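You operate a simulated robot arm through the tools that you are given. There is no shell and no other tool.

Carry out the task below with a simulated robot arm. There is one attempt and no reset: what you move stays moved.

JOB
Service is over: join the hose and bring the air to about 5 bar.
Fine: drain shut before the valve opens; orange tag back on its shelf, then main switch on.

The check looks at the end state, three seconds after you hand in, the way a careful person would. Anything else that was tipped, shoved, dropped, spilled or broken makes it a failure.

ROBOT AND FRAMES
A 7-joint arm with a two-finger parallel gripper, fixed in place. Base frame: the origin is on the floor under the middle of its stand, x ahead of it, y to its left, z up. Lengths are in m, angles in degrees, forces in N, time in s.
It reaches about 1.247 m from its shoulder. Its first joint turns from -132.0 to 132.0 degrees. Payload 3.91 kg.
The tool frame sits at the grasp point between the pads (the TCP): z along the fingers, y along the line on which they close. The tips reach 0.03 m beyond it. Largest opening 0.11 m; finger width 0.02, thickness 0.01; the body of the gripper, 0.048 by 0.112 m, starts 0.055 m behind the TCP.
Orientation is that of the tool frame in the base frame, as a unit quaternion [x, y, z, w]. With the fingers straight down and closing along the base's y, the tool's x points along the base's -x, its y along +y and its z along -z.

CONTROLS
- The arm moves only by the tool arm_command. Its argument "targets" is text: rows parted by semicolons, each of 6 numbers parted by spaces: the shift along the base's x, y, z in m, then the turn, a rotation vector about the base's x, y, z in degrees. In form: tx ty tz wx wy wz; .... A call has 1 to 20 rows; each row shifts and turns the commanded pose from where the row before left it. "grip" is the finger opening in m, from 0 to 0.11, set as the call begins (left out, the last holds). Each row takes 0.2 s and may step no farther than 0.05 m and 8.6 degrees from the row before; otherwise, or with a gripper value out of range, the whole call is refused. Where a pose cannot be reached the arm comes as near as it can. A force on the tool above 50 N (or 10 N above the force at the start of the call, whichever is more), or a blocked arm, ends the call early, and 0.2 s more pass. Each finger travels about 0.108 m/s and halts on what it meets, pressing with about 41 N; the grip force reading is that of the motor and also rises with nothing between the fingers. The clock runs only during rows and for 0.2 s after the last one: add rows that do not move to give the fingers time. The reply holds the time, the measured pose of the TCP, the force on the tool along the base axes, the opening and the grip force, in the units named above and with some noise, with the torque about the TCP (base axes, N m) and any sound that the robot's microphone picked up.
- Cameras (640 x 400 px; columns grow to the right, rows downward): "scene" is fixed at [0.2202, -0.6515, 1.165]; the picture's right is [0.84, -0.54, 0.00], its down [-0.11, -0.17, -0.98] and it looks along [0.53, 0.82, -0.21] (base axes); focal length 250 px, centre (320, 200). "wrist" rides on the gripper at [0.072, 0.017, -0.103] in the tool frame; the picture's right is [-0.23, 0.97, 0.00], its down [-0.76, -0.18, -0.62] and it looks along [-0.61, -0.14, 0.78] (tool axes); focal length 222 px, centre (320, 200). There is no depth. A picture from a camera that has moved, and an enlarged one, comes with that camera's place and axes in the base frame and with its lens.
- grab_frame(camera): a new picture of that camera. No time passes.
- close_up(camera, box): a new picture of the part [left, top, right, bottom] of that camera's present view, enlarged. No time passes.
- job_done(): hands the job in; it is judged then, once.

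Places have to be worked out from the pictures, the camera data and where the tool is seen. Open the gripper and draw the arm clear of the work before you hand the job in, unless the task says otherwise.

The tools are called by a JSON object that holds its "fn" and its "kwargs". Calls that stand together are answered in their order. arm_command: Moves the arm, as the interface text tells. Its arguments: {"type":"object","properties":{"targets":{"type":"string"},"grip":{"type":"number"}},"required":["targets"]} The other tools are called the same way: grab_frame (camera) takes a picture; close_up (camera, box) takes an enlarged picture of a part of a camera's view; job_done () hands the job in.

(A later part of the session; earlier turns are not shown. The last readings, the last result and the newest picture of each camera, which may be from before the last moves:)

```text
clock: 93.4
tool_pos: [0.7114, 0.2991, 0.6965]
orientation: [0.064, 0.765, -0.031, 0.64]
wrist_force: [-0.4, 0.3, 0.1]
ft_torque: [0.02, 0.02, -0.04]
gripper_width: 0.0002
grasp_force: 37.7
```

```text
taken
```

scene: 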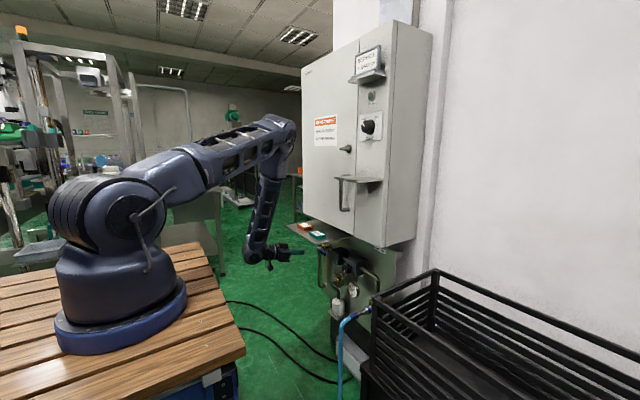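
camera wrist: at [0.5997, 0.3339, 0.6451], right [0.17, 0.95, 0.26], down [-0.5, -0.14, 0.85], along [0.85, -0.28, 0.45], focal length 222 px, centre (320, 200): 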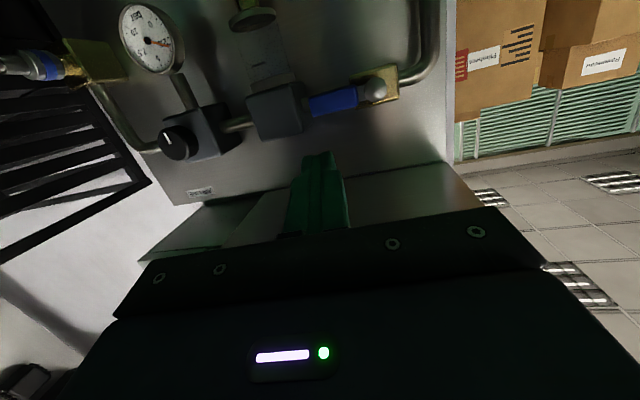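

Next is the regulator knob at about (0.828, 0.10, 0.665). I'll move right under the plate level, watching the elbow.

{"fn": "arm_command", "kwargs": {"targets": "0.011 -0.028 0 0 0 0; 0.011 -0.028 0 0 0 0; 0.011 -0.028 0 0 0 0; 0.009 -0.028 0 0 0 0"}}

{"fn": "grab_frame", "kwargs": {"camera": "scene"}}

{"fn": "grab_frame", "kwargs": {"camera": "wrist"}}

```text
clock: 94.4
tool_pos: [0.7525, 0.1883, 0.6968]
orientation: [0.062, 0.764, -0.03, 0.641]
wrist_force: [0.1, 0.0, -0.5]
ft_torque: [-0.01, -0.02, -0.05]
gripper_width: 0.0
grasp_force: 37.6
```

```text
taken
```

scene: 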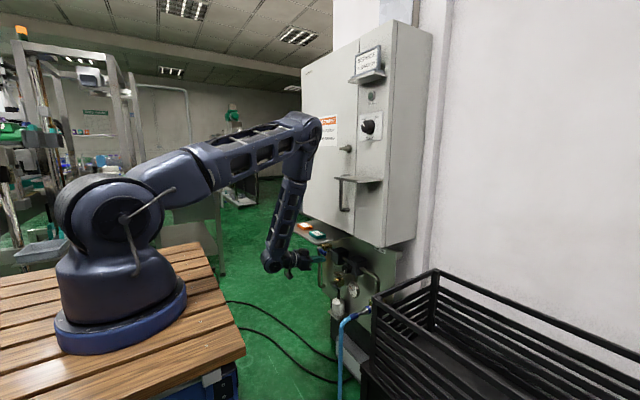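

```text
taken
camera wrist: at [0.6409, 0.2221, 0.6444], right [0.17, 0.95, 0.26], down [-0.5, -0.14, 0.85], along [0.85, -0.27, 0.45], focal length 222 px, centre (320, 200)
```

wrist: 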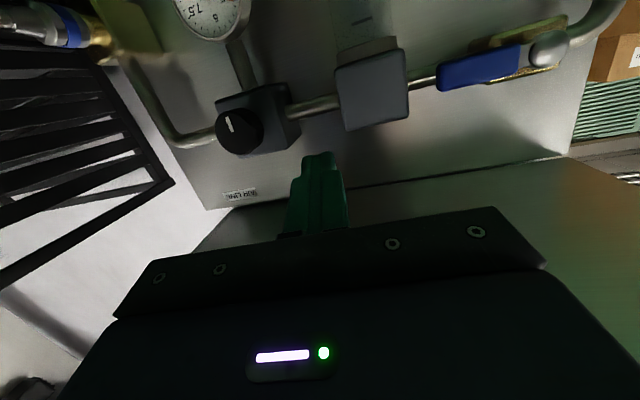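

Tracking perfectly. I'll close in on the knob, straightening the hand to point along +x and opening the fingers.

{"fn": "arm_command", "kwargs": {"targets": "0.001 -0.0205 -0.007 0 -1.7 1.8; 0.001 -0.0205 -0.007 0 -1.7 1.8; 0.001 -0.0205 -0.007 0 -1.7 1.8; 0.001 -0.0205 -0.007 0 -1.7 1.8", "grip": 0.07}}

{"fn": "grab_frame", "kwargs": {"camera": "scene"}}

{"fn": "grab_frame", "kwargs": {"camera": "wrist"}}

```text
clock: 95.4
tool_pos: [0.757, 0.1151, 0.6717]
orientation: [0.018, 0.729, 0.007, 0.684]
wrist_force: [0.5, -0.5, -0.1]
ft_torque: [-0.01, 0.0, -0.01]
gripper_width: 0.07
grasp_force: 0.1
out of reach, approached as far as the arm can: row 4
```

```text
taken
```

scene: 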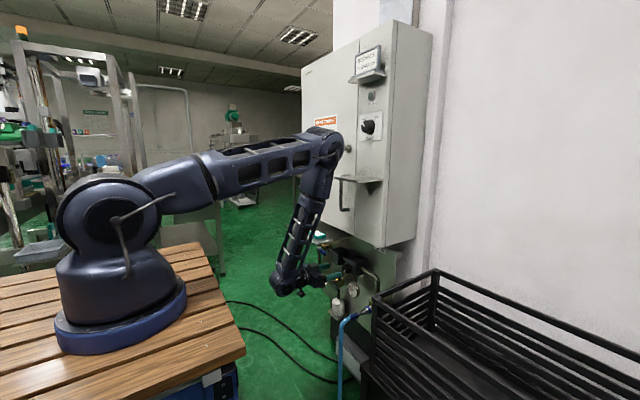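

```text
taken
camera wrist: at [0.648, 0.1368, 0.6072], right [0.03, 0.97, 0.26], down [-0.58, -0.2, 0.79], along [0.82, -0.17, 0.55], focal length 222 px, centre (320, 200)
```

wrist: 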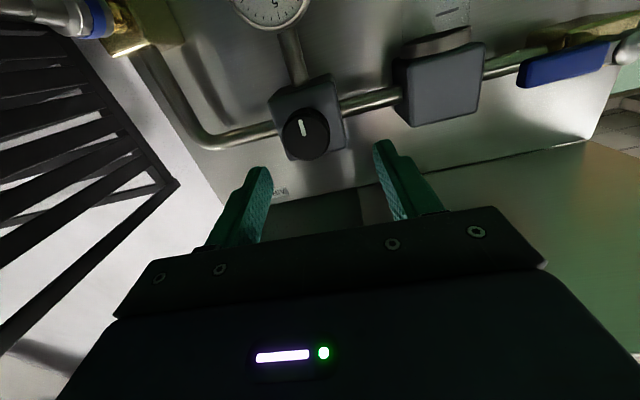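

I'm lined up with the knob, close to a reach limit, so I'll give back a few degrees of yaw. Sliding forward to straddle it.

{"fn": "arm_command", "kwargs": {"targets": "0.014 -0.001 -0.002 0 0.7 -1.2; 0.014 -0.002 -0.002 0 0.5 -1; 0.014 -0.002 -0.002 0 0.5 -0.8; 0.012 -0.002 -0.001 0 0 0"}}

{"fn": "grab_frame", "kwargs": {"camera": "wrist"}}

{"fn": "close_up", "kwargs": {"camera": "wrist", "box": [210, 40, 430, 230]}}

{"fn": "close_up", "kwargs": {"camera": "scene", "box": [310, 240, 390, 300]}}

```text
clock: 96.4
tool_pos: [0.8003, 0.1183, 0.6633]
orientation: [0.032, 0.74, -0.003, 0.671]
wrist_force: [0.0, -0.3, 0.3]
ft_torque: [-0.02, 0.02, 0.03]
gripper_width: 0.07
grasp_force: 0.0
```

```text
taken
camera wrist: at [0.6905, 0.1428, 0.6027], right [0.07, 0.96, 0.26], down [-0.56, -0.18, 0.81], along [0.83, -0.2, 0.52], focal length 222 px, centre (320, 200)
```

wrist: 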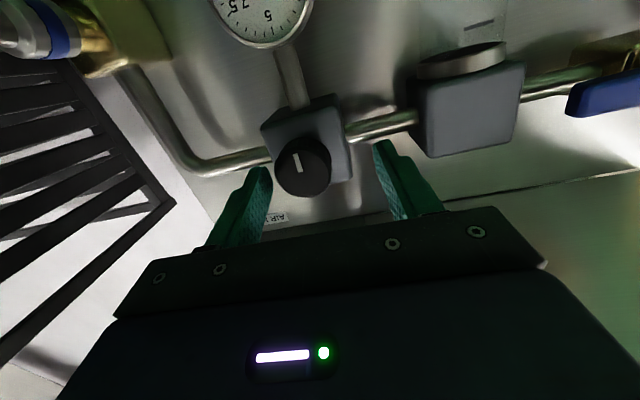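

```text
2.11 times, centred on (320, 135) of wrist
camera zoom: at [0.6905, 0.1428, 0.6027], right [0.07, 0.96, 0.26], down [-0.56, -0.18, 0.81], along [0.83, -0.2, 0.52], focal length 468 px, centre (320, 337)
```

zoom: 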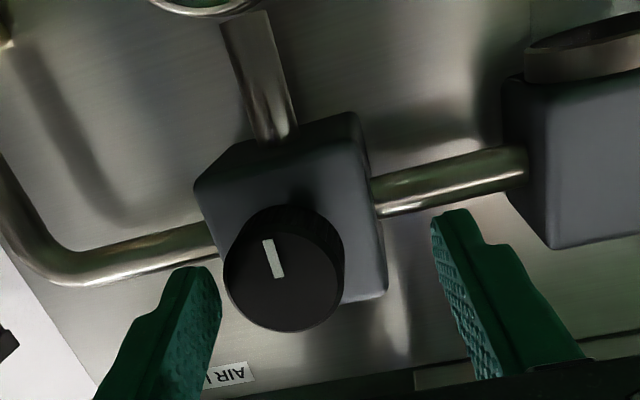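

```text
6.67 times, centred on (350, 270) of scene
camera zoom: at [0.2202, -0.6515, 1.165], right [0.84, -0.54, 0.0], down [-0.11, -0.17, -0.98], along [0.53, 0.82, -0.21], focal length 1663 px, centre (120, -267)
```

zoom: 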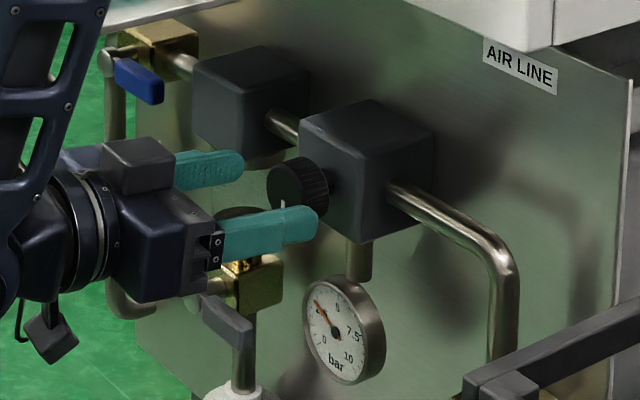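

The knob face is at about (0.828, 0.105, 0.661). I'll shift 11 mm right to centre on it and ease forward so the pads overlap the knob by about 2 cm.

{"fn": "arm_command", "kwargs": {"targets": "0 -0.006 0 0 0 0; 0 -0.006 0 0 0 0; 0.009 0 0 0 0 0; 0.008 0 0 0 0 0"}}

{"fn": "close_up", "kwargs": {"camera": "wrist", "box": [210, 40, 430, 230]}}

{"fn": "close_up", "kwargs": {"camera": "scene", "box": [310, 240, 390, 300]}}

```text
clock: 97.4
tool_pos: [0.8102, 0.1023, 0.6574]
orientation: [0.029, 0.744, -0.004, 0.667]
wrist_force: [-0.1, -0.2, 0.4]
ft_torque: [0.02, 0.02, 0.01]
gripper_width: 0.07
grasp_force: 0.0
```

```text
2.11 times, centred on (320, 135) of wrist
camera zoom: at [0.7, 0.1271, 0.5972], right [0.07, 0.96, 0.26], down [-0.55, -0.18, 0.82], along [0.84, -0.2, 0.51], focal length 468 px, centre (320, 337)
```

zoom: 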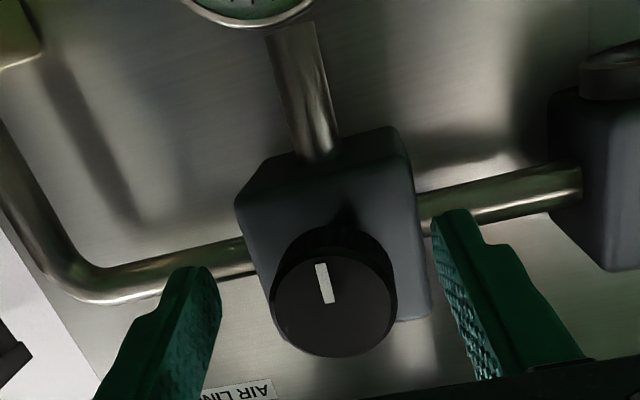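

```text
6.67 times, centred on (350, 270) of scene
camera zoom: at [0.2202, -0.6515, 1.165], right [0.84, -0.54, 0.0], down [-0.11, -0.17, -0.98], along [0.53, 0.82, -0.21], focal length 1663 px, centre (120, -267)
```

zoom: 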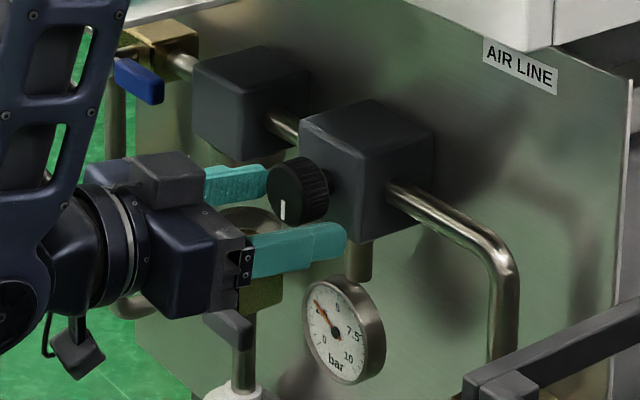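

Knob centre reads (y 0.104, z 0.662). I'll raise 7 mm to centre on it, then close.

{"fn": "arm_command", "kwargs": {"targets": "0.002 0.001 0.004 0 0 0; 0.003 0.001 0.004 0 0 0; 0 0 0 0 0 0"}}

{"fn": "close_up", "kwargs": {"camera": "wrist", "box": [210, 40, 430, 230]}}

```text
clock: 98.4
tool_pos: [0.81, 0.1079, 0.6599]
orientation: [0.029, 0.749, -0.002, 0.662]
wrist_force: [0.5, 0.1, -0.2]
ft_torque: [-0.02, 0.02, 0.01]
gripper_width: 0.0698
grasp_force: 0.1
stopped in row 3: the arm was blocked; the commanded pose is now the measured one
```

```text
2.11 times, centred on (320, 135) of wrist
camera zoom: at [0.6976, 0.1317, 0.6015], right [0.07, 0.96, 0.26], down [-0.53, -0.18, 0.83], along [0.84, -0.2, 0.5], focal length 468 px, centre (320, 337)
```

zoom: 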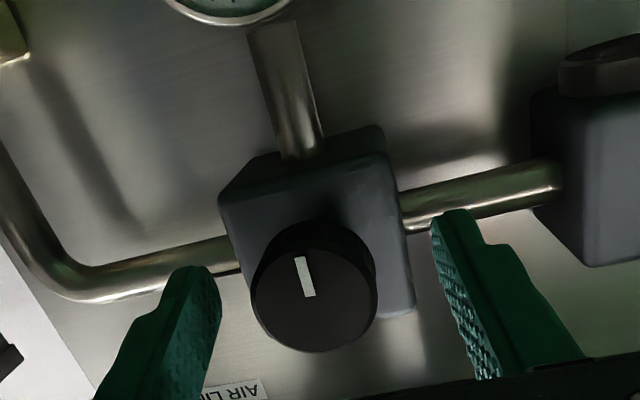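

Blocked with no tool force, so some other part of the arm is touching. I'll look.

{"fn": "grab_frame", "kwargs": {"camera": "scene"}}

{"fn": "close_up", "kwargs": {"camera": "scene", "box": [270, 110, 400, 250]}}

```text
taken
```

scene: 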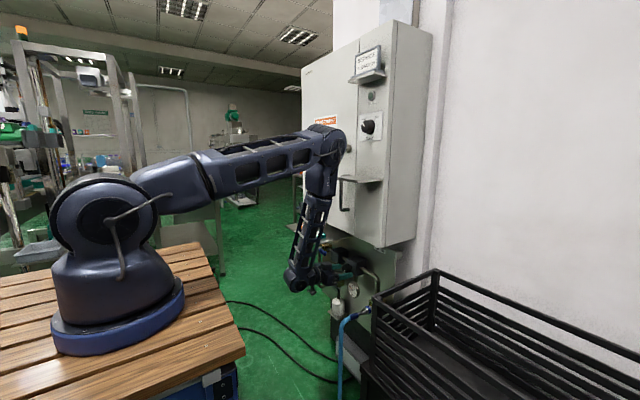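

```text
2.86 times, centred on (335, 180) of scene
camera zoom: at [0.2202, -0.6515, 1.165], right [0.84, -0.54, 0.0], down [-0.11, -0.17, -0.98], along [0.53, 0.82, -0.21], focal length 713 px, centre (277, 257)
```

zoom: 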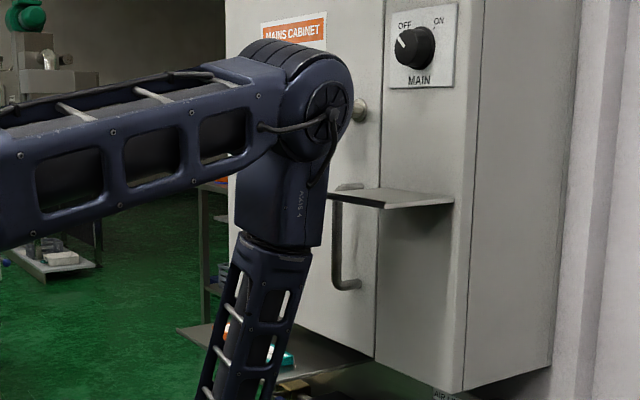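

The forearm's upper end is brushing the small shelf's front-left corner. I'll back off slightly and yaw the hand further right (about -17°), which carries the wrist and forearm to the left, clear of the shelf.

{"fn": "arm_command", "kwargs": {"targets": "-0.01 0.004 0 0 0 -3.5; -0.01 0.004 0 0 0 -3.5; -0.008 0.003 0 0 0 -3.5; -0.004 0.002 0 0 0 -3"}}

{"fn": "grab_frame", "kwargs": {"camera": "scene"}}

{"fn": "grab_frame", "kwargs": {"camera": "wrist"}}

```text
clock: 99.4
tool_pos: [0.7817, 0.1199, 0.6542]
orientation: [0.116, 0.741, -0.08, 0.656]
wrist_force: [1.1, -0.1, 0.3]
ft_torque: [-0.03, -0.01, 0.01]
gripper_width: 0.0701
grasp_force: 0.1
```

```text
taken
```

scene: 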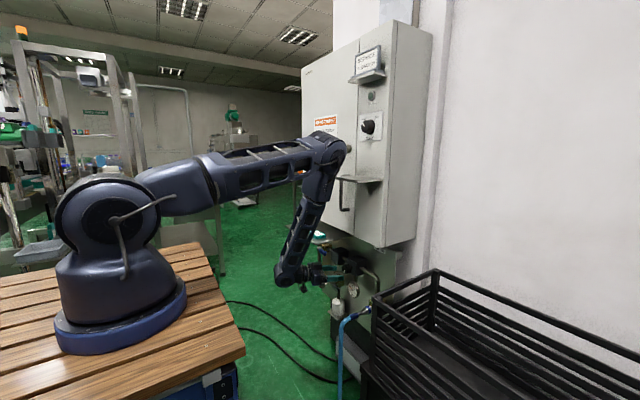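

```text
taken
camera wrist: at [0.6787, 0.1697, 0.5959], right [0.3, 0.92, 0.26], down [-0.56, -0.05, 0.83], along [0.77, -0.39, 0.5], focal length 222 px, centre (320, 200)
```

wrist: 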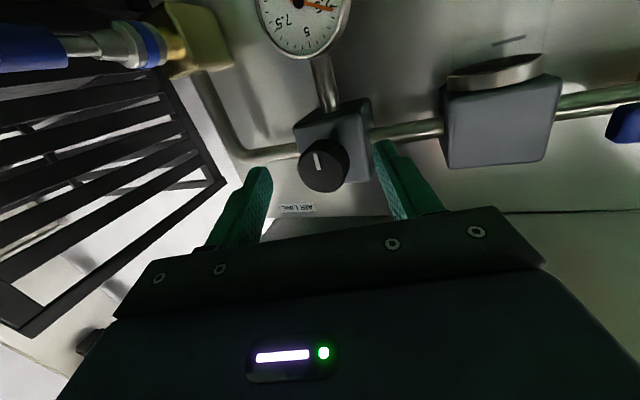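

Forearm is clear now. Knob centre is at (y 0.106, z 0.662). I'll move in along the hand's direction to straddle it.

{"fn": "arm_command", "kwargs": {"targets": "0.009 -0.003 0.002 0 0 0; 0.009 -0.003 0.003 0 0 0; 0.009 -0.002 0.003 0 0 0; 0.008 -0.002 0.002 0 0 0; 0 0 0 0 0 0"}}

{"fn": "close_up", "kwargs": {"camera": "wrist", "box": [210, 40, 430, 230]}}

{"fn": "close_up", "kwargs": {"camera": "scene", "box": [310, 240, 390, 300]}}

{"fn": "close_up", "kwargs": {"camera": "scene", "box": [270, 110, 400, 250]}}

```text
clock: 100.6
tool_pos: [0.8123, 0.1142, 0.6639]
orientation: [0.113, 0.742, -0.079, 0.656]
wrist_force: [-1.1, -0.1, -0.1]
ft_torque: [0.01, 0.01, -0.01]
gripper_width: 0.07
grasp_force: 0.1
```

```text
2.11 times, centred on (320, 135) of wrist
camera zoom: at [0.7088, 0.163, 0.6064], right [0.29, 0.92, 0.26], down [-0.56, -0.05, 0.83], along [0.78, -0.38, 0.5], focal length 468 px, centre (320, 337)
```

zoom: 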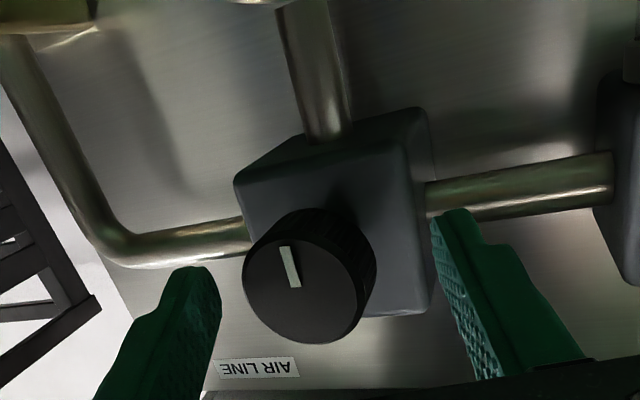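

```text
6.67 times, centred on (350, 270) of scene
camera zoom: at [0.2202, -0.6515, 1.165], right [0.84, -0.54, 0.0], down [-0.11, -0.17, -0.98], along [0.53, 0.82, -0.21], focal length 1663 px, centre (120, -267)
```

zoom: 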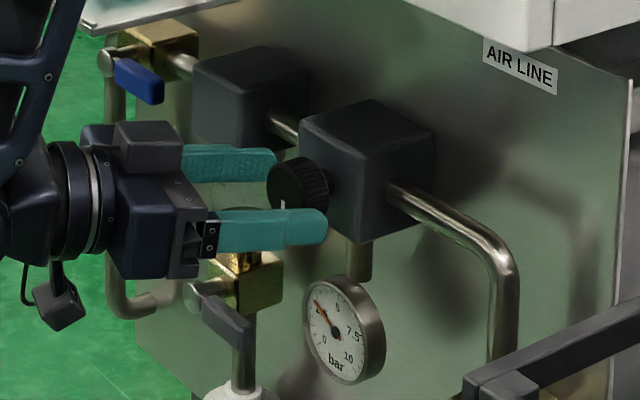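

```text
2.86 times, centred on (335, 180) of scene
camera zoom: at [0.2202, -0.6515, 1.165], right [0.84, -0.54, 0.0], down [-0.11, -0.17, -0.98], along [0.53, 0.82, -0.21], focal length 713 px, centre (277, 257)
```

zoom: 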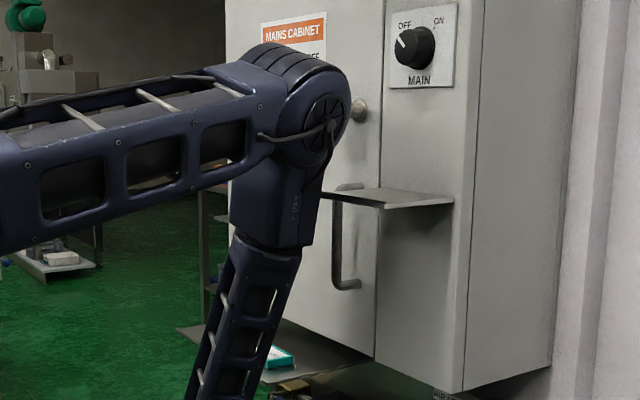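

The hand axis now passes through the knob's middle. I'll go 1 cm deeper and close on the knob.

{"fn": "arm_command", "kwargs": {"targets": "0.005 -0.0015 0 0 0 0; 0.005 -0.0015 0 0 0 0; 0 0 0 0 0 0"}}

{"fn": "arm_command", "kwargs": {"targets": "0 0 0 0 0 0; 0 0 0 0 0 0; 0 0 0 0 0 0", "grip": 0.02}}

{"fn": "close_up", "kwargs": {"camera": "wrist", "box": [210, 40, 430, 230]}}

```text
clock: 101.4
tool_pos: [0.8196, 0.113, 0.662]
orientation: [0.112, 0.744, -0.079, 0.654]
wrist_force: [-0.5, 0.3, 0.5]
ft_torque: [0.0, 0.01, 0.0]
gripper_width: 0.0699
grasp_force: 0.0
```

```text
clock: 101.9
tool_pos: [0.8162, 0.109, 0.6621]
orientation: [0.112, 0.744, -0.085, 0.653]
wrist_force: [-1.0, -51.3, -0.8]
ft_torque: [0.12, -0.05, -0.51]
gripper_width: 0.0447
grasp_force: 24.3
stopped in row 2: the force on the tool passed its limit at 55 N (the readings are from after the stop); the commanded pose is now the measured one
```

```text
2.11 times, centred on (320, 135) of wrist
camera zoom: at [0.7133, 0.1577, 0.6041], right [0.3, 0.92, 0.24], down [-0.55, -0.04, 0.83], along [0.78, -0.38, 0.5], focal length 468 px, centre (320, 337)
```

zoom: 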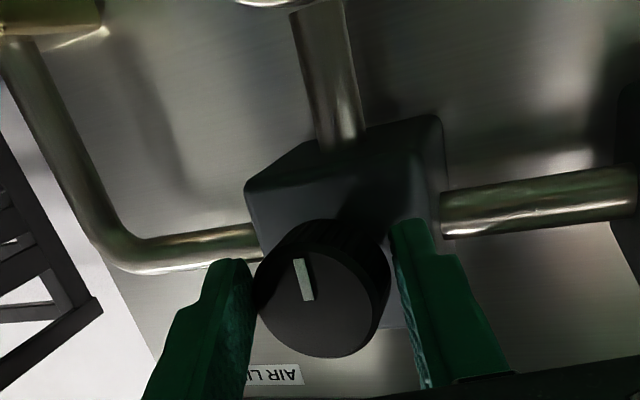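

The right finger touched first (51 N sideways), so I'll shift 3 mm toward -y to centre, then let the fingers close fully.

{"fn": "arm_command", "kwargs": {"targets": "0.001 -0.002 0 0 0 0; 0 -0.001 0 0 0 0; 0 0 0 0 0 0"}}

```text
clock: 102.7
tool_pos: [0.8174, 0.108, 0.6606]
orientation: [0.11, 0.744, -0.082, 0.654]
wrist_force: [-31.4, -41.4, -3.3]
ft_torque: [0.24, -0.04, -1.13]
gripper_width: 0.0446
grasp_force: 24.4
```

{"fn": "close_up", "kwargs": {"camera": "wrist", "box": [210, 40, 430, 230]}}

{"fn": "close_up", "kwargs": {"camera": "scene", "box": [330, 245, 380, 285]}}

```text
2.11 times, centred on (320, 135) of wrist
camera zoom: at [0.714, 0.157, 0.6032], right [0.29, 0.92, 0.25], down [-0.55, -0.05, 0.83], along [0.78, -0.38, 0.49], focal length 468 px, centre (320, 337)
```

zoom: 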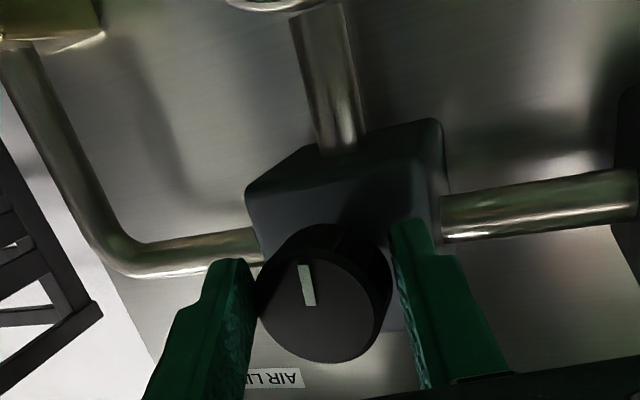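

```text
10.00 times, centred on (355, 265) of scene
camera zoom: at [0.2202, -0.6515, 1.165], right [0.84, -0.54, 0.0], down [-0.11, -0.17, -0.98], along [0.53, 0.82, -0.21], focal length 2495 px, centre (-30, -450)
```

zoom: 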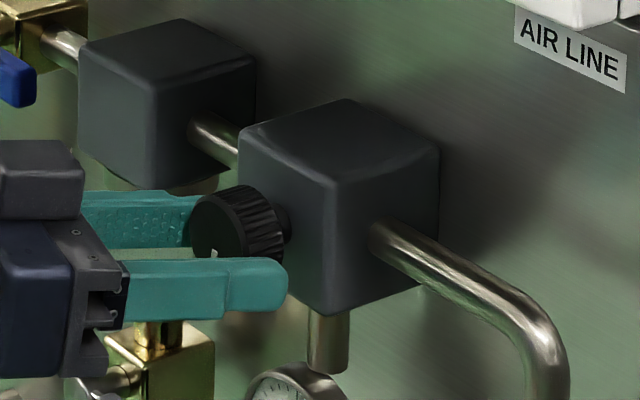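

The hand's yaw wedges the flat pads on the round knob when they close sideways. Gripping it from above and below will avoid that. I'll open, back off, and roll the hand by about -80°.

{"fn": "arm_command", "kwargs": {"targets": "0 0 0 0 0 0; 0 0 0 0 0 0; -0.014 0.004 0.001 0 0 0; -0.014 0.004 0.001 0 0 0; -0.014 0.004 0.001 0 0 0", "grip": 0.07}}

{"fn": "arm_command", "kwargs": {"targets": "0 0 0 -7.6 2.2 1; 0 0 0 -7.6 2.2 1; 0 0 0 -7.6 2.2 1; 0 0 0 -7.6 2.2 1; 0 0 0 -7.6 2.2 1"}}

{"fn": "grab_frame", "kwargs": {"camera": "scene"}}

{"fn": "grab_frame", "kwargs": {"camera": "wrist"}}

```text
clock: 103.9
tool_pos: [0.779, 0.1199, 0.6623]
orientation: [0.112, 0.744, -0.083, 0.653]
wrist_force: [-0.7, 0.6, 0.5]
ft_torque: [-0.03, 0.0, 0.0]
gripper_width: 0.0701
grasp_force: 0.1
```

```text
clock: 105.1
tool_pos: [0.7778, 0.1194, 0.6622]
orientation: [-0.147, 0.739, -0.303, 0.583]
wrist_force: [0.3, -0.1, -0.4]
ft_torque: [-0.02, 0.02, -0.01]
gripper_width: 0.0698
grasp_force: 0.1
```

```text
taken
```

scene: 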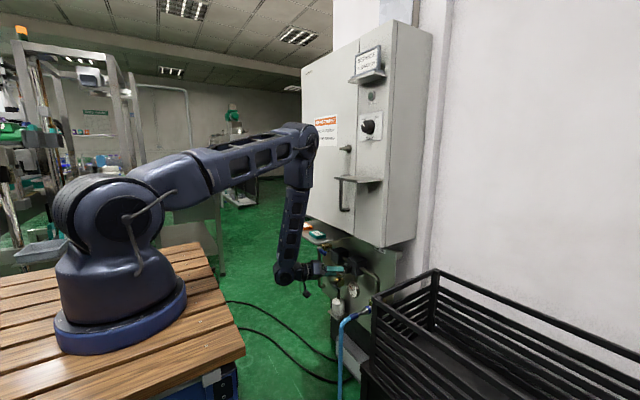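

```text
taken
camera wrist: at [0.6613, 0.1191, 0.6101], right [0.19, 0.88, -0.43], down [-0.41, 0.47, 0.78], along [0.89, 0.02, 0.45], focal length 222 px, centre (320, 200)
```

wrist: 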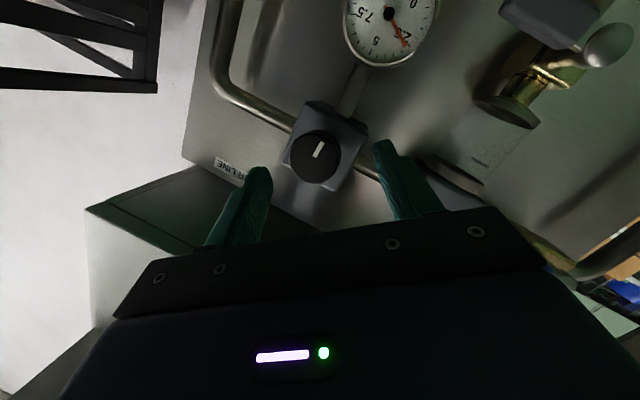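

{"fn": "arm_command", "kwargs": {"targets": "0 0 0 -7.6 2.2 1; 0 0 0 -7.6 2.2 1; 0 0 0 -7.6 2.2 1; 0 0 0 -7.6 2.2 1; 0 0 0 -7.6 2.2 1"}}

{"fn": "grab_frame", "kwargs": {"camera": "wrist"}}

{"fn": "close_up", "kwargs": {"camera": "scene", "box": [300, 240, 390, 310]}}

```text
clock: 106.3
tool_pos: [0.7797, 0.1191, 0.6632]
orientation: [-0.388, 0.646, -0.486, 0.443]
wrist_force: [0.4, -0.2, 0.3]
ft_torque: [0.01, 0.0, 0.0]
gripper_width: 0.07
grasp_force: 0.1
```

```text
taken
camera wrist: at [0.6564, 0.085, 0.6458], right [0.0, 0.43, -0.9], down [-0.35, 0.85, 0.41], along [0.94, 0.31, 0.15], focal length 222 px, centre (320, 200)
```

wrist: 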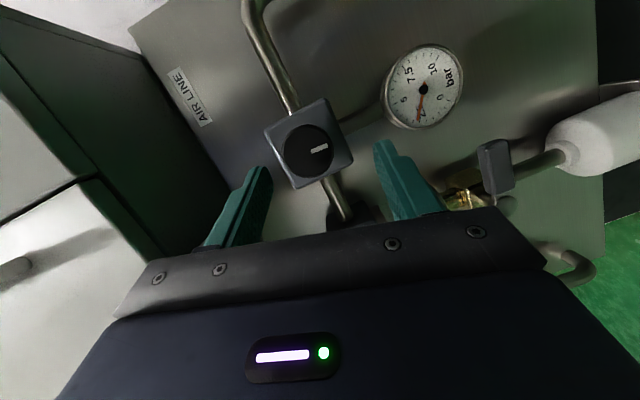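

```text
5.71 times, centred on (345, 275) of scene
camera zoom: at [0.2202, -0.6515, 1.165], right [0.84, -0.54, 0.0], down [-0.11, -0.17, -0.98], along [0.53, 0.82, -0.21], focal length 1426 px, centre (177, -229)
```

zoom: 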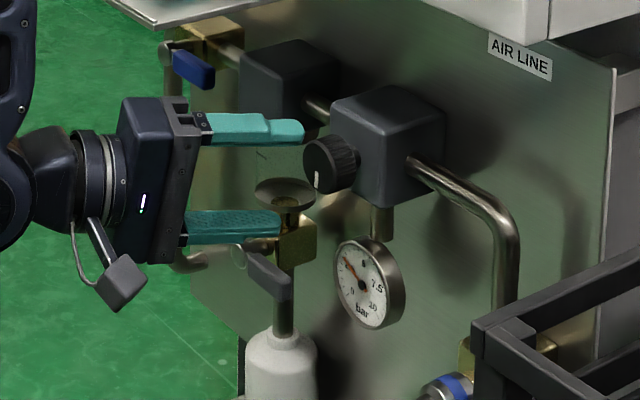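

Now the fingers are above and below, and the gauge is in the wrist view too. I'll move in along the hand axis onto the knob.

{"fn": "arm_command", "kwargs": {"targets": "0.01 -0.003 0 0 0 0; 0.01 -0.0025 0 0 0 0; 0.01 -0.002 0.001 0 0 0; 0.009 -0.002 0.001 0 0 0; 0 0 0 0 0 0"}}

{"fn": "grab_frame", "kwargs": {"camera": "wrist"}}

{"fn": "close_up", "kwargs": {"camera": "wrist", "box": [220, 60, 480, 240]}}

```text
clock: 107.5
tool_pos: [0.8186, 0.1108, 0.6624]
orientation: [-0.387, 0.646, -0.485, 0.444]
wrist_force: [-0.1, -0.1, 0.0]
ft_torque: [-0.02, -0.01, -0.01]
gripper_width: 0.07
grasp_force: 0.1
```

```text
taken
camera wrist: at [0.6952, 0.0762, 0.6469], right [0.0, 0.43, -0.9], down [-0.35, 0.84, 0.41], along [0.94, 0.31, 0.15], focal length 222 px, centre (320, 200)
```

wrist: 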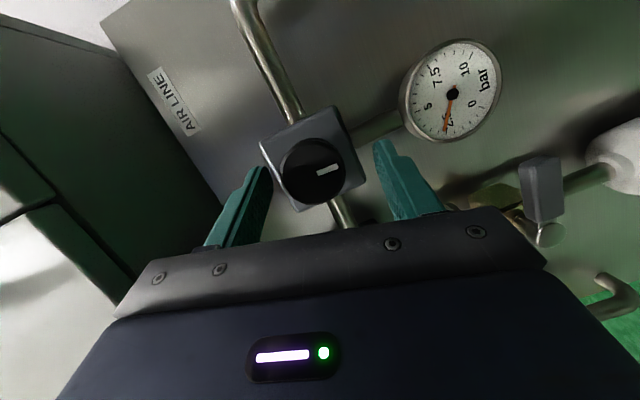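

```text
2.22 times, centred on (350, 150) of wrist
camera zoom: at [0.6952, 0.0762, 0.6469], right [0.0, 0.43, -0.9], down [-0.35, 0.84, 0.41], along [0.94, 0.31, 0.15], focal length 494 px, centre (253, 311)
```

zoom: 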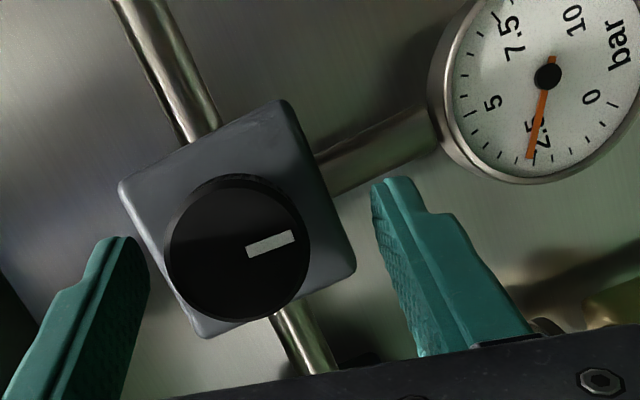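

The gauge reads 2.5 and the pads overlap the knob by about 19 mm. I'll centre up 2 mm and close.

{"fn": "arm_command", "kwargs": {"targets": "0.002 -0.001 0.002 0 0 0; 0 0 0 0 0 0"}}

{"fn": "arm_command", "kwargs": {"targets": "0 0 0 0 0 0; 0 0 0 0 0 0; 0 0 0 0 0 0", "grip": 0.02}}

{"fn": "close_up", "kwargs": {"camera": "wrist", "box": [220, 60, 480, 240]}}

```text
clock: 108.1
tool_pos: [0.8181, 0.1089, 0.6655]
orientation: [-0.388, 0.646, -0.485, 0.444]
wrist_force: [-1.0, -0.4, 0.3]
ft_torque: [-0.01, 0.0, 0.02]
gripper_width: 0.0695
grasp_force: 0.0
```

```text
clock: 108.9
tool_pos: [0.8191, 0.1091, 0.6674]
orientation: [-0.386, 0.645, -0.486, 0.446]
wrist_force: [-5.5, -4.8, 24.6]
ft_torque: [-0.16, -1.51, -0.38]
gripper_width: 0.0404
grasp_force: 44.6
```

```text
2.22 times, centred on (350, 150) of wrist
camera zoom: at [0.6973, 0.0747, 0.6503], right [0.0, 0.43, -0.9], down [-0.35, 0.85, 0.41], along [0.94, 0.31, 0.16], focal length 494 px, centre (253, 311)
```

zoom: 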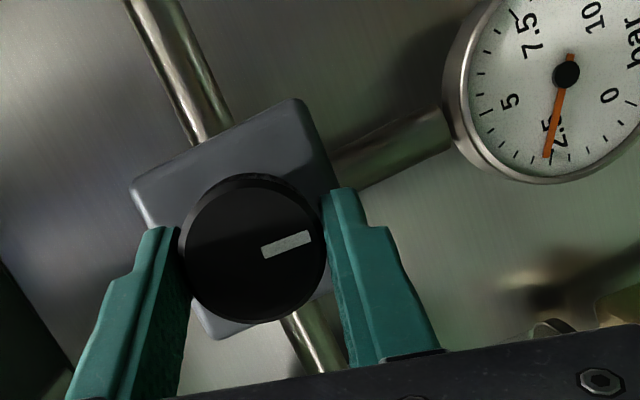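

Good grip at 0.040 m. I'll relieve the 25 N upward load and turn the knob clockwise (about +x) in small steps, watching the gauge.

{"fn": "arm_command", "kwargs": {"targets": "0 0 0.002 0 0 0; 0 -0.0004 0.0007 7 0 0; 0 -0.0005 0.0007 7 0 0; 0 0 0 0 0 0"}}

{"fn": "close_up", "kwargs": {"camera": "wrist", "box": [220, 60, 480, 240]}}

```text
clock: 109.9
tool_pos: [0.8201, 0.1081, 0.6682]
orientation: [-0.33, 0.7, -0.403, 0.489]
wrist_force: [15.0, -8.7, 0.7]
ft_torque: [0.0, -1.25, -0.08]
gripper_width: 0.0404
grasp_force: 44.7
```

```text
2.22 times, centred on (350, 150) of wrist
camera zoom: at [0.6971, 0.0791, 0.6443], right [0.0, 0.64, -0.77], down [-0.35, 0.72, 0.6], along [0.94, 0.27, 0.22], focal length 494 px, centre (253, 311)
```

zoom: 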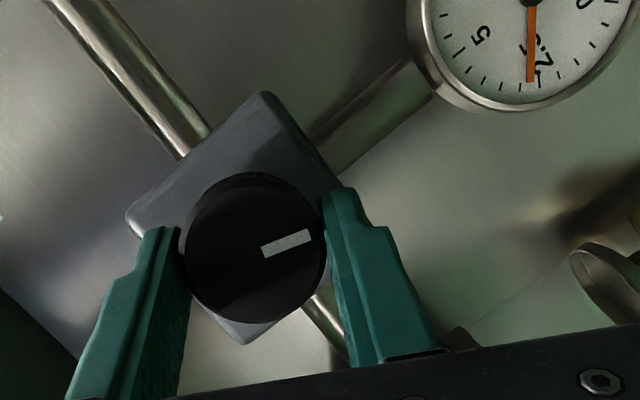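

{"fn": "close_up", "kwargs": {"camera": "scene", "box": [340, 275, 370, 300]}}

{"fn": "close_up", "kwargs": {"camera": "wrist", "box": [380, 0, 500, 120]}}

```text
16.00 times, centred on (355, 288) of scene
camera zoom: at [0.2202, -0.6515, 1.165], right [0.84, -0.54, 0.0], down [-0.11, -0.17, -0.98], along [0.53, 0.82, -0.21], focal length 3992 px, centre (-240, -1200)
```

zoom: 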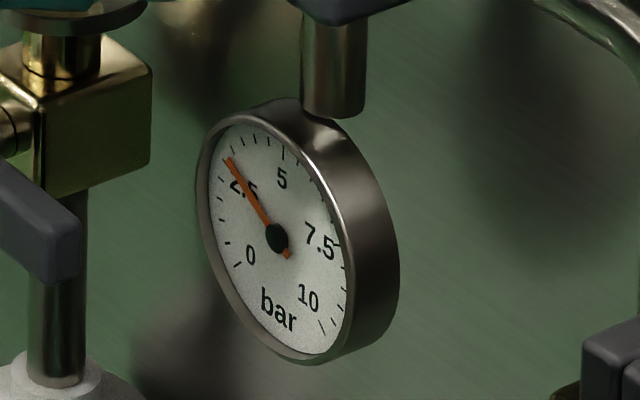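

```text
3.33 times, centred on (440, 60) of wrist
camera zoom: at [0.6971, 0.0791, 0.6443], right [0.0, 0.64, -0.77], down [-0.35, 0.72, 0.6], along [0.94, 0.27, 0.22], focal length 740 px, centre (-80, 667)
```

zoom: 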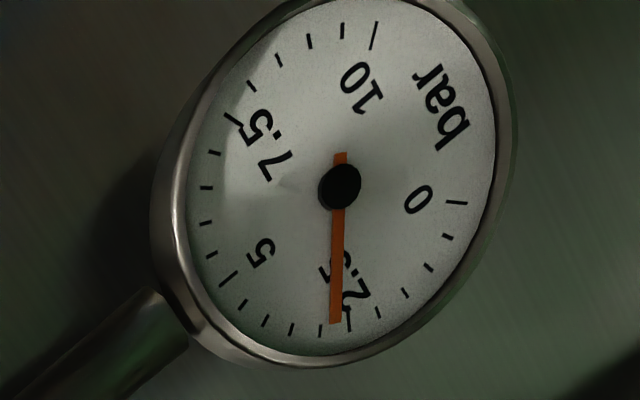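

The needle moved from about 2.45 to 2.7 bar for 14° of turn, so clockwise raises it at roughly 0.02 bar per degree. I'll continue the stroke in steps.

{"fn": "arm_command", "kwargs": {"targets": "0 -0.0006 0.0006 7 0 0; 0 -0.0006 0.0005 7 0 0; 0 -0.0007 0.0004 7 0 0; 0 -0.0007 0.0003 7 0 0; 0 0 0 0 0 0"}}

{"fn": "grab_frame", "kwargs": {"camera": "scene"}}

{"fn": "grab_frame", "kwargs": {"camera": "wrist"}}

{"fn": "close_up", "kwargs": {"camera": "scene", "box": [340, 275, 370, 300]}}

```text
clock: 111.1
tool_pos: [0.8189, 0.1053, 0.672]
orientation: [-0.201, 0.777, -0.221, 0.553]
wrist_force: [12.4, 6.2, -3.1]
ft_torque: [0.07, -0.75, -0.52]
gripper_width: 0.0403
grasp_force: 45.4
```

```text
taken
```

scene: 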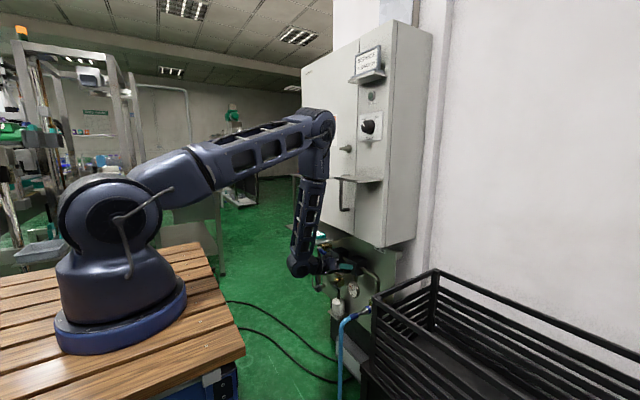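

```text
taken
camera wrist: at [0.697, 0.0916, 0.6356], right [0.0, 0.93, -0.38], down [-0.35, 0.35, 0.87], along [0.94, 0.13, 0.32], focal length 222 px, centre (320, 200)
```

wrist: 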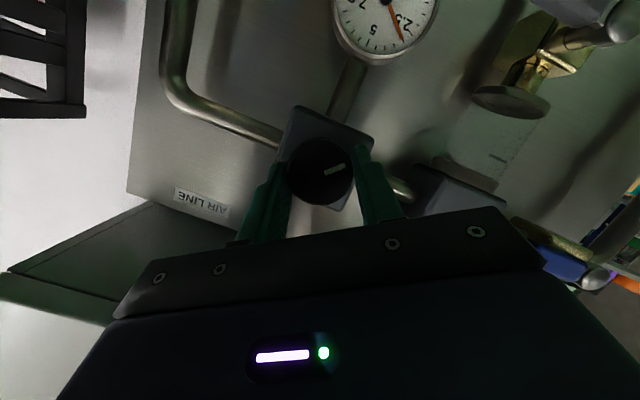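

```text
16.00 times, centred on (355, 288) of scene
camera zoom: at [0.2202, -0.6515, 1.165], right [0.84, -0.54, 0.0], down [-0.11, -0.17, -0.98], along [0.53, 0.82, -0.21], focal length 3992 px, centre (-240, -1200)
```

zoom: 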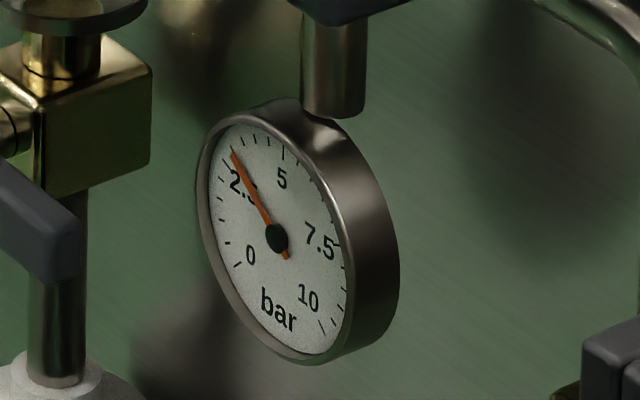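

{"fn": "close_up", "kwargs": {"camera": "wrist", "box": [320, 0, 450, 80]}}

{"fn": "close_up", "kwargs": {"camera": "wrist", "box": [220, 90, 440, 240]}}

```text
4.92 times, centred on (385, 40) of wrist
camera zoom: at [0.697, 0.0916, 0.6356], right [0.0, 0.93, -0.38], down [-0.35, 0.35, 0.87], along [0.94, 0.13, 0.32], focal length 1094 px, centre (0, 988)
```

zoom: 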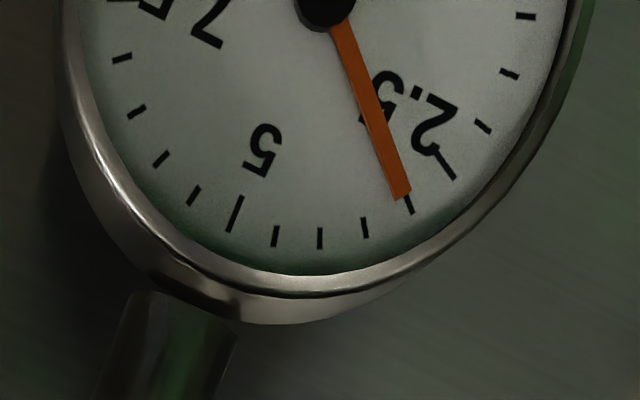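

```text
2.67 times, centred on (330, 165) of wrist
camera zoom: at [0.697, 0.0916, 0.6356], right [0.0, 0.93, -0.38], down [-0.35, 0.35, 0.87], along [0.94, 0.13, 0.32], focal length 592 px, centre (293, 293)
```

zoom: 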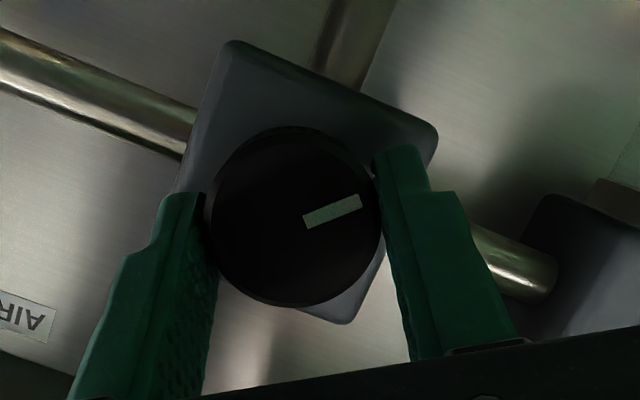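

Reading about 3.05 bar after 42°. I'll pause a second to see whether the gauge lags before planning the remaining turn.

{"fn": "arm_command", "kwargs": {"targets": "0 0 0 0 0 0; 0 0 0 0 0 0; 0 0 0 0 0 0; 0 0 0 0 0 0; 0 0 0 0 0 0"}}

{"fn": "close_up", "kwargs": {"camera": "wrist", "box": [320, 0, 450, 80]}}

```text
clock: 112.3
tool_pos: [0.8195, 0.1043, 0.6711]
orientation: [-0.202, 0.777, -0.222, 0.553]
wrist_force: [8.8, 17.5, -7.6]
ft_torque: [0.15, -0.58, -0.46]
gripper_width: 0.0402
grasp_force: 44.9
```

```text
4.92 times, centred on (385, 40) of wrist
camera zoom: at [0.697, 0.0915, 0.6356], right [0.0, 0.93, -0.38], down [-0.35, 0.35, 0.87], along [0.94, 0.13, 0.32], focal length 1094 px, centre (0, 988)
```

zoom: 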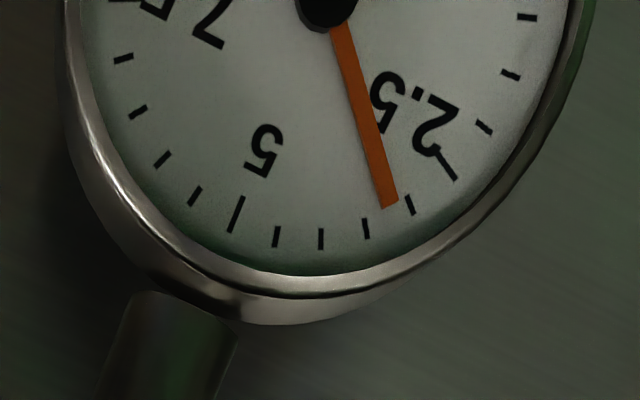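

The gauge does lag; it's already at 3.25. I'll wait longer to find where it settles.

{"fn": "arm_command", "kwargs": {"targets": "0 0 0 0 0 0; 0 0 0 0 0 0; 0 0 0 0 0 0; 0 0 0 0 0 0; 0 0 0 0 0 0; 0 0 0 0 0 0; 0 0 0 0 0 0; 0 0 0 0 0 0; 0 0 0 0 0 0; 0 0 0 0 0 0; 0 0 0 0 0 0; 0 0 0 0 0 0; 0 0 0 0 0 0; 0 0 0 0 0 0; 0 0 0 0 0 0"}}

{"fn": "close_up", "kwargs": {"camera": "wrist", "box": [320, 0, 450, 80]}}

```text
clock: 115.5
tool_pos: [0.8196, 0.1043, 0.6718]
orientation: [-0.203, 0.777, -0.221, 0.553]
wrist_force: [-0.4, 30.9, -12.1]
ft_torque: [0.25, -0.45, -0.15]
gripper_width: 0.0405
grasp_force: 45.1
```

```text
4.92 times, centred on (385, 40) of wrist
camera zoom: at [0.697, 0.0915, 0.6356], right [0.0, 0.93, -0.38], down [-0.35, 0.36, 0.87], along [0.94, 0.13, 0.32], focal length 1094 px, centre (0, 988)
```

zoom: 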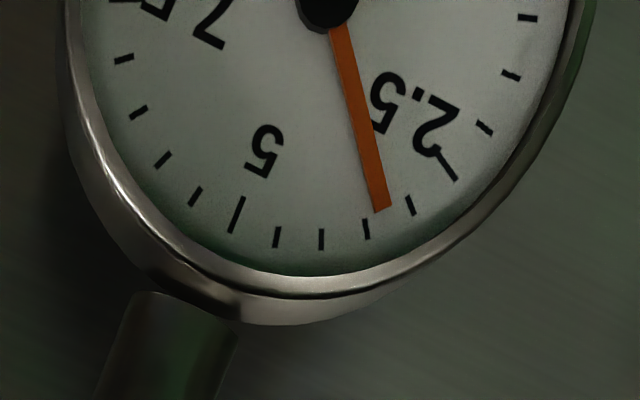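

It settles at about 3.35 bar, so 42° gave roughly +0.85 bar (≈0.02 bar/°). I need about 82° more. I'll open, swing back 42° around the knob axis and re-grip for another stroke.

{"fn": "arm_command", "kwargs": {"targets": "0 0 0 0 0 0; 0 0 0 0 0 0; 0 0.0007 -0.0003 -7 0 0; 0 0.0007 -0.0004 -7 0 0; 0 0.0006 -0.0005 -7 0 0; 0 0.0006 -0.0006 -7 0 0; 0 0.0005 -0.0007 -7 0 0; 0 0.0004 -0.0007 -7 0 0; 0 0 0 0 0 0", "grip": 0.066}}

{"fn": "close_up", "kwargs": {"camera": "wrist", "box": [220, 60, 480, 240]}}

```text
clock: 117.5
tool_pos: [0.8209, 0.1097, 0.668]
orientation: [-0.387, 0.646, -0.486, 0.443]
wrist_force: [0.0, -0.4, 0.4]
ft_torque: [-0.02, -0.01, -0.03]
gripper_width: 0.0661
grasp_force: 0.0
```

```text
2.22 times, centred on (350, 150) of wrist
camera zoom: at [0.6973, 0.0744, 0.6509], right [0.0, 0.43, -0.9], down [-0.35, 0.85, 0.41], along [0.94, 0.31, 0.15], focal length 494 px, centre (253, 311)
```

zoom: 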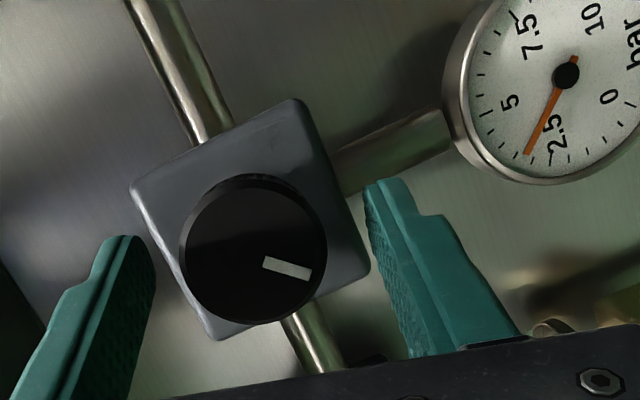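

The knob held its new setting at about 3.3 bar. Re-gripping for the second stroke.

{"fn": "arm_command", "kwargs": {"targets": "0 0 0 0 0 0; 0 0 0 0 0 0; 0 0 0 0 0 0", "grip": 0.02}}

{"fn": "arm_command", "kwargs": {"targets": "0 -0.0003 0.0007 7 0 0; 0 -0.0003 0.0006 7 0 0; 0 -0.0004 0.0005 7 0 0; 0 -0.0004 0.0004 7 0 0; 0 -0.0004 0.0003 7 0 0; 0 -0.0004 0.0002 7 0 0"}}

{"fn": "close_up", "kwargs": {"camera": "wrist", "box": [220, 90, 440, 240]}}

```text
clock: 118.3
tool_pos: [0.8197, 0.1088, 0.6665]
orientation: [-0.388, 0.646, -0.484, 0.444]
wrist_force: [-0.1, 0.1, -4.2]
ft_torque: [0.02, -0.84, -0.34]
gripper_width: 0.0406
grasp_force: 44.9
```

```text
clock: 119.7
tool_pos: [0.8198, 0.1056, 0.6714]
orientation: [-0.202, 0.778, -0.221, 0.553]
wrist_force: [-10.8, -9.3, -3.0]
ft_torque: [-0.03, -0.05, -1.07]
gripper_width: 0.0406
grasp_force: 45.2
```

```text
2.67 times, centred on (330, 165) of wrist
camera zoom: at [0.6974, 0.0918, 0.6353], right [0.0, 0.93, -0.38], down [-0.35, 0.35, 0.87], along [0.94, 0.13, 0.32], focal length 592 px, centre (293, 293)
```

zoom: 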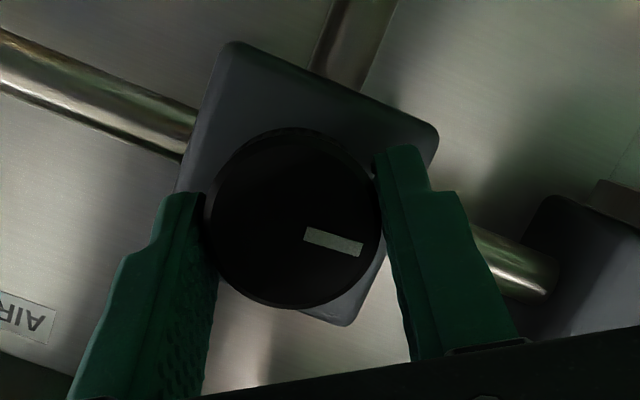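

Second stroke done. Swinging back again and letting the gauge settle before the last stroke.

{"fn": "arm_command", "kwargs": {"targets": "0 0 0 0 0 0; 0 0 0 0 0 0; 0 0.0005 -0.0003 -7 0 0; 0 0.0005 -0.0004 -7 0 0; 0 0.0005 -0.0005 -7 0 0; 0 0.0005 -0.0006 -7 0 0; 0 0.0005 -0.0007 -7 0 0; 0 0.0004 -0.0007 -7 0 0; 0 0 0 0 0 0; 0 0 0 0 0 0; 0 0 0 0 0 0; 0 0 0 0 0 0; 0 0 0 0 0 0", "grip": 0.066}}

{"fn": "close_up", "kwargs": {"camera": "wrist", "box": [380, 40, 500, 150]}}

{"fn": "close_up", "kwargs": {"camera": "wrist", "box": [220, 60, 480, 240]}}

```text
clock: 122.5
tool_pos: [0.8195, 0.1092, 0.6677]
orientation: [-0.388, 0.646, -0.485, 0.445]
wrist_force: [0.5, 0.8, 0.1]
ft_torque: [-0.03, -0.01, -0.03]
gripper_width: 0.0662
grasp_force: 0.1
```

```text
3.64 times, centred on (440, 95) of wrist
camera zoom: at [0.6976, 0.0754, 0.6508], right [0.0, 0.43, -0.9], down [-0.35, 0.84, 0.41], along [0.94, 0.31, 0.15], focal length 808 px, centre (-116, 582)
```

zoom: 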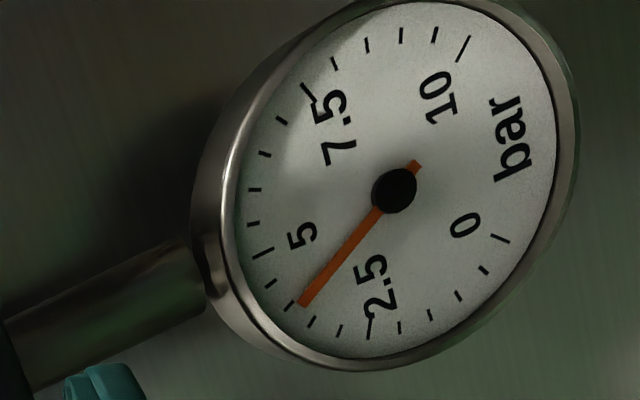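

```text
2.22 times, centred on (350, 150) of wrist
camera zoom: at [0.6976, 0.0754, 0.6508], right [0.0, 0.43, -0.9], down [-0.35, 0.84, 0.41], along [0.94, 0.31, 0.15], focal length 494 px, centre (253, 311)
```

zoom: 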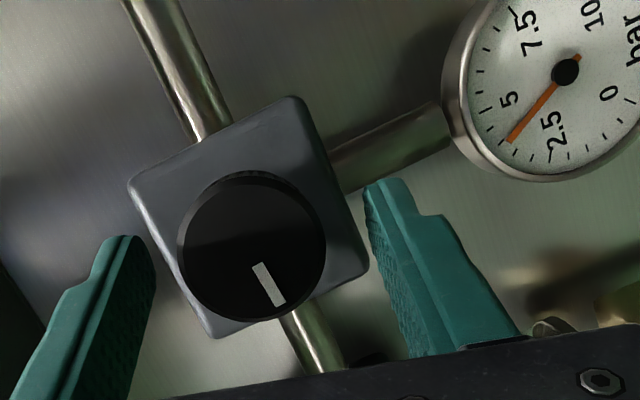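

{"fn": "arm_command", "kwargs": {"targets": "0 0 0 0 0 0; 0 0 0 0 0 0; 0 0 0 0 0 0; 0 0 0 0 0 0; 0 0 0 0 0 0; 0 0 0 0 0 0; 0 0 0 0 0 0; 0 0 0 0 0 0; 0 0 0 0 0 0; 0 0 0 0 0 0; 0 0 0 0 0 0; 0 0 0 0 0 0"}}

{"fn": "close_up", "kwargs": {"camera": "wrist", "box": [380, 40, 500, 150]}}

```text
clock: 125.1
tool_pos: [0.8208, 0.1094, 0.6686]
orientation: [-0.387, 0.646, -0.485, 0.444]
wrist_force: [1.0, 1.0, -0.7]
ft_torque: [-0.02, -0.02, 0.01]
gripper_width: 0.066
grasp_force: 0.1
```

```text
3.64 times, centred on (440, 95) of wrist
camera zoom: at [0.6976, 0.0754, 0.6508], right [0.0, 0.43, -0.9], down [-0.35, 0.84, 0.41], along [0.94, 0.31, 0.15], focal length 808 px, centre (-116, 582)
```

zoom: 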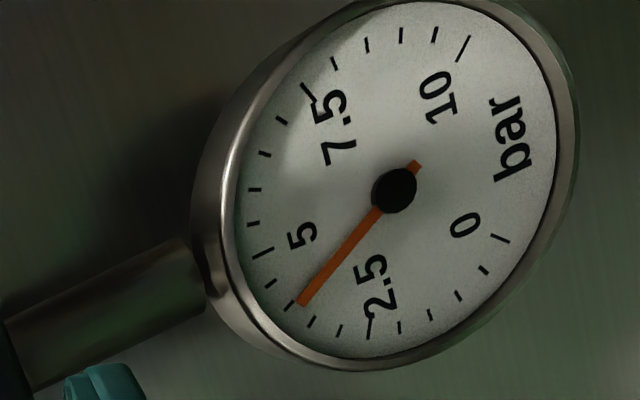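

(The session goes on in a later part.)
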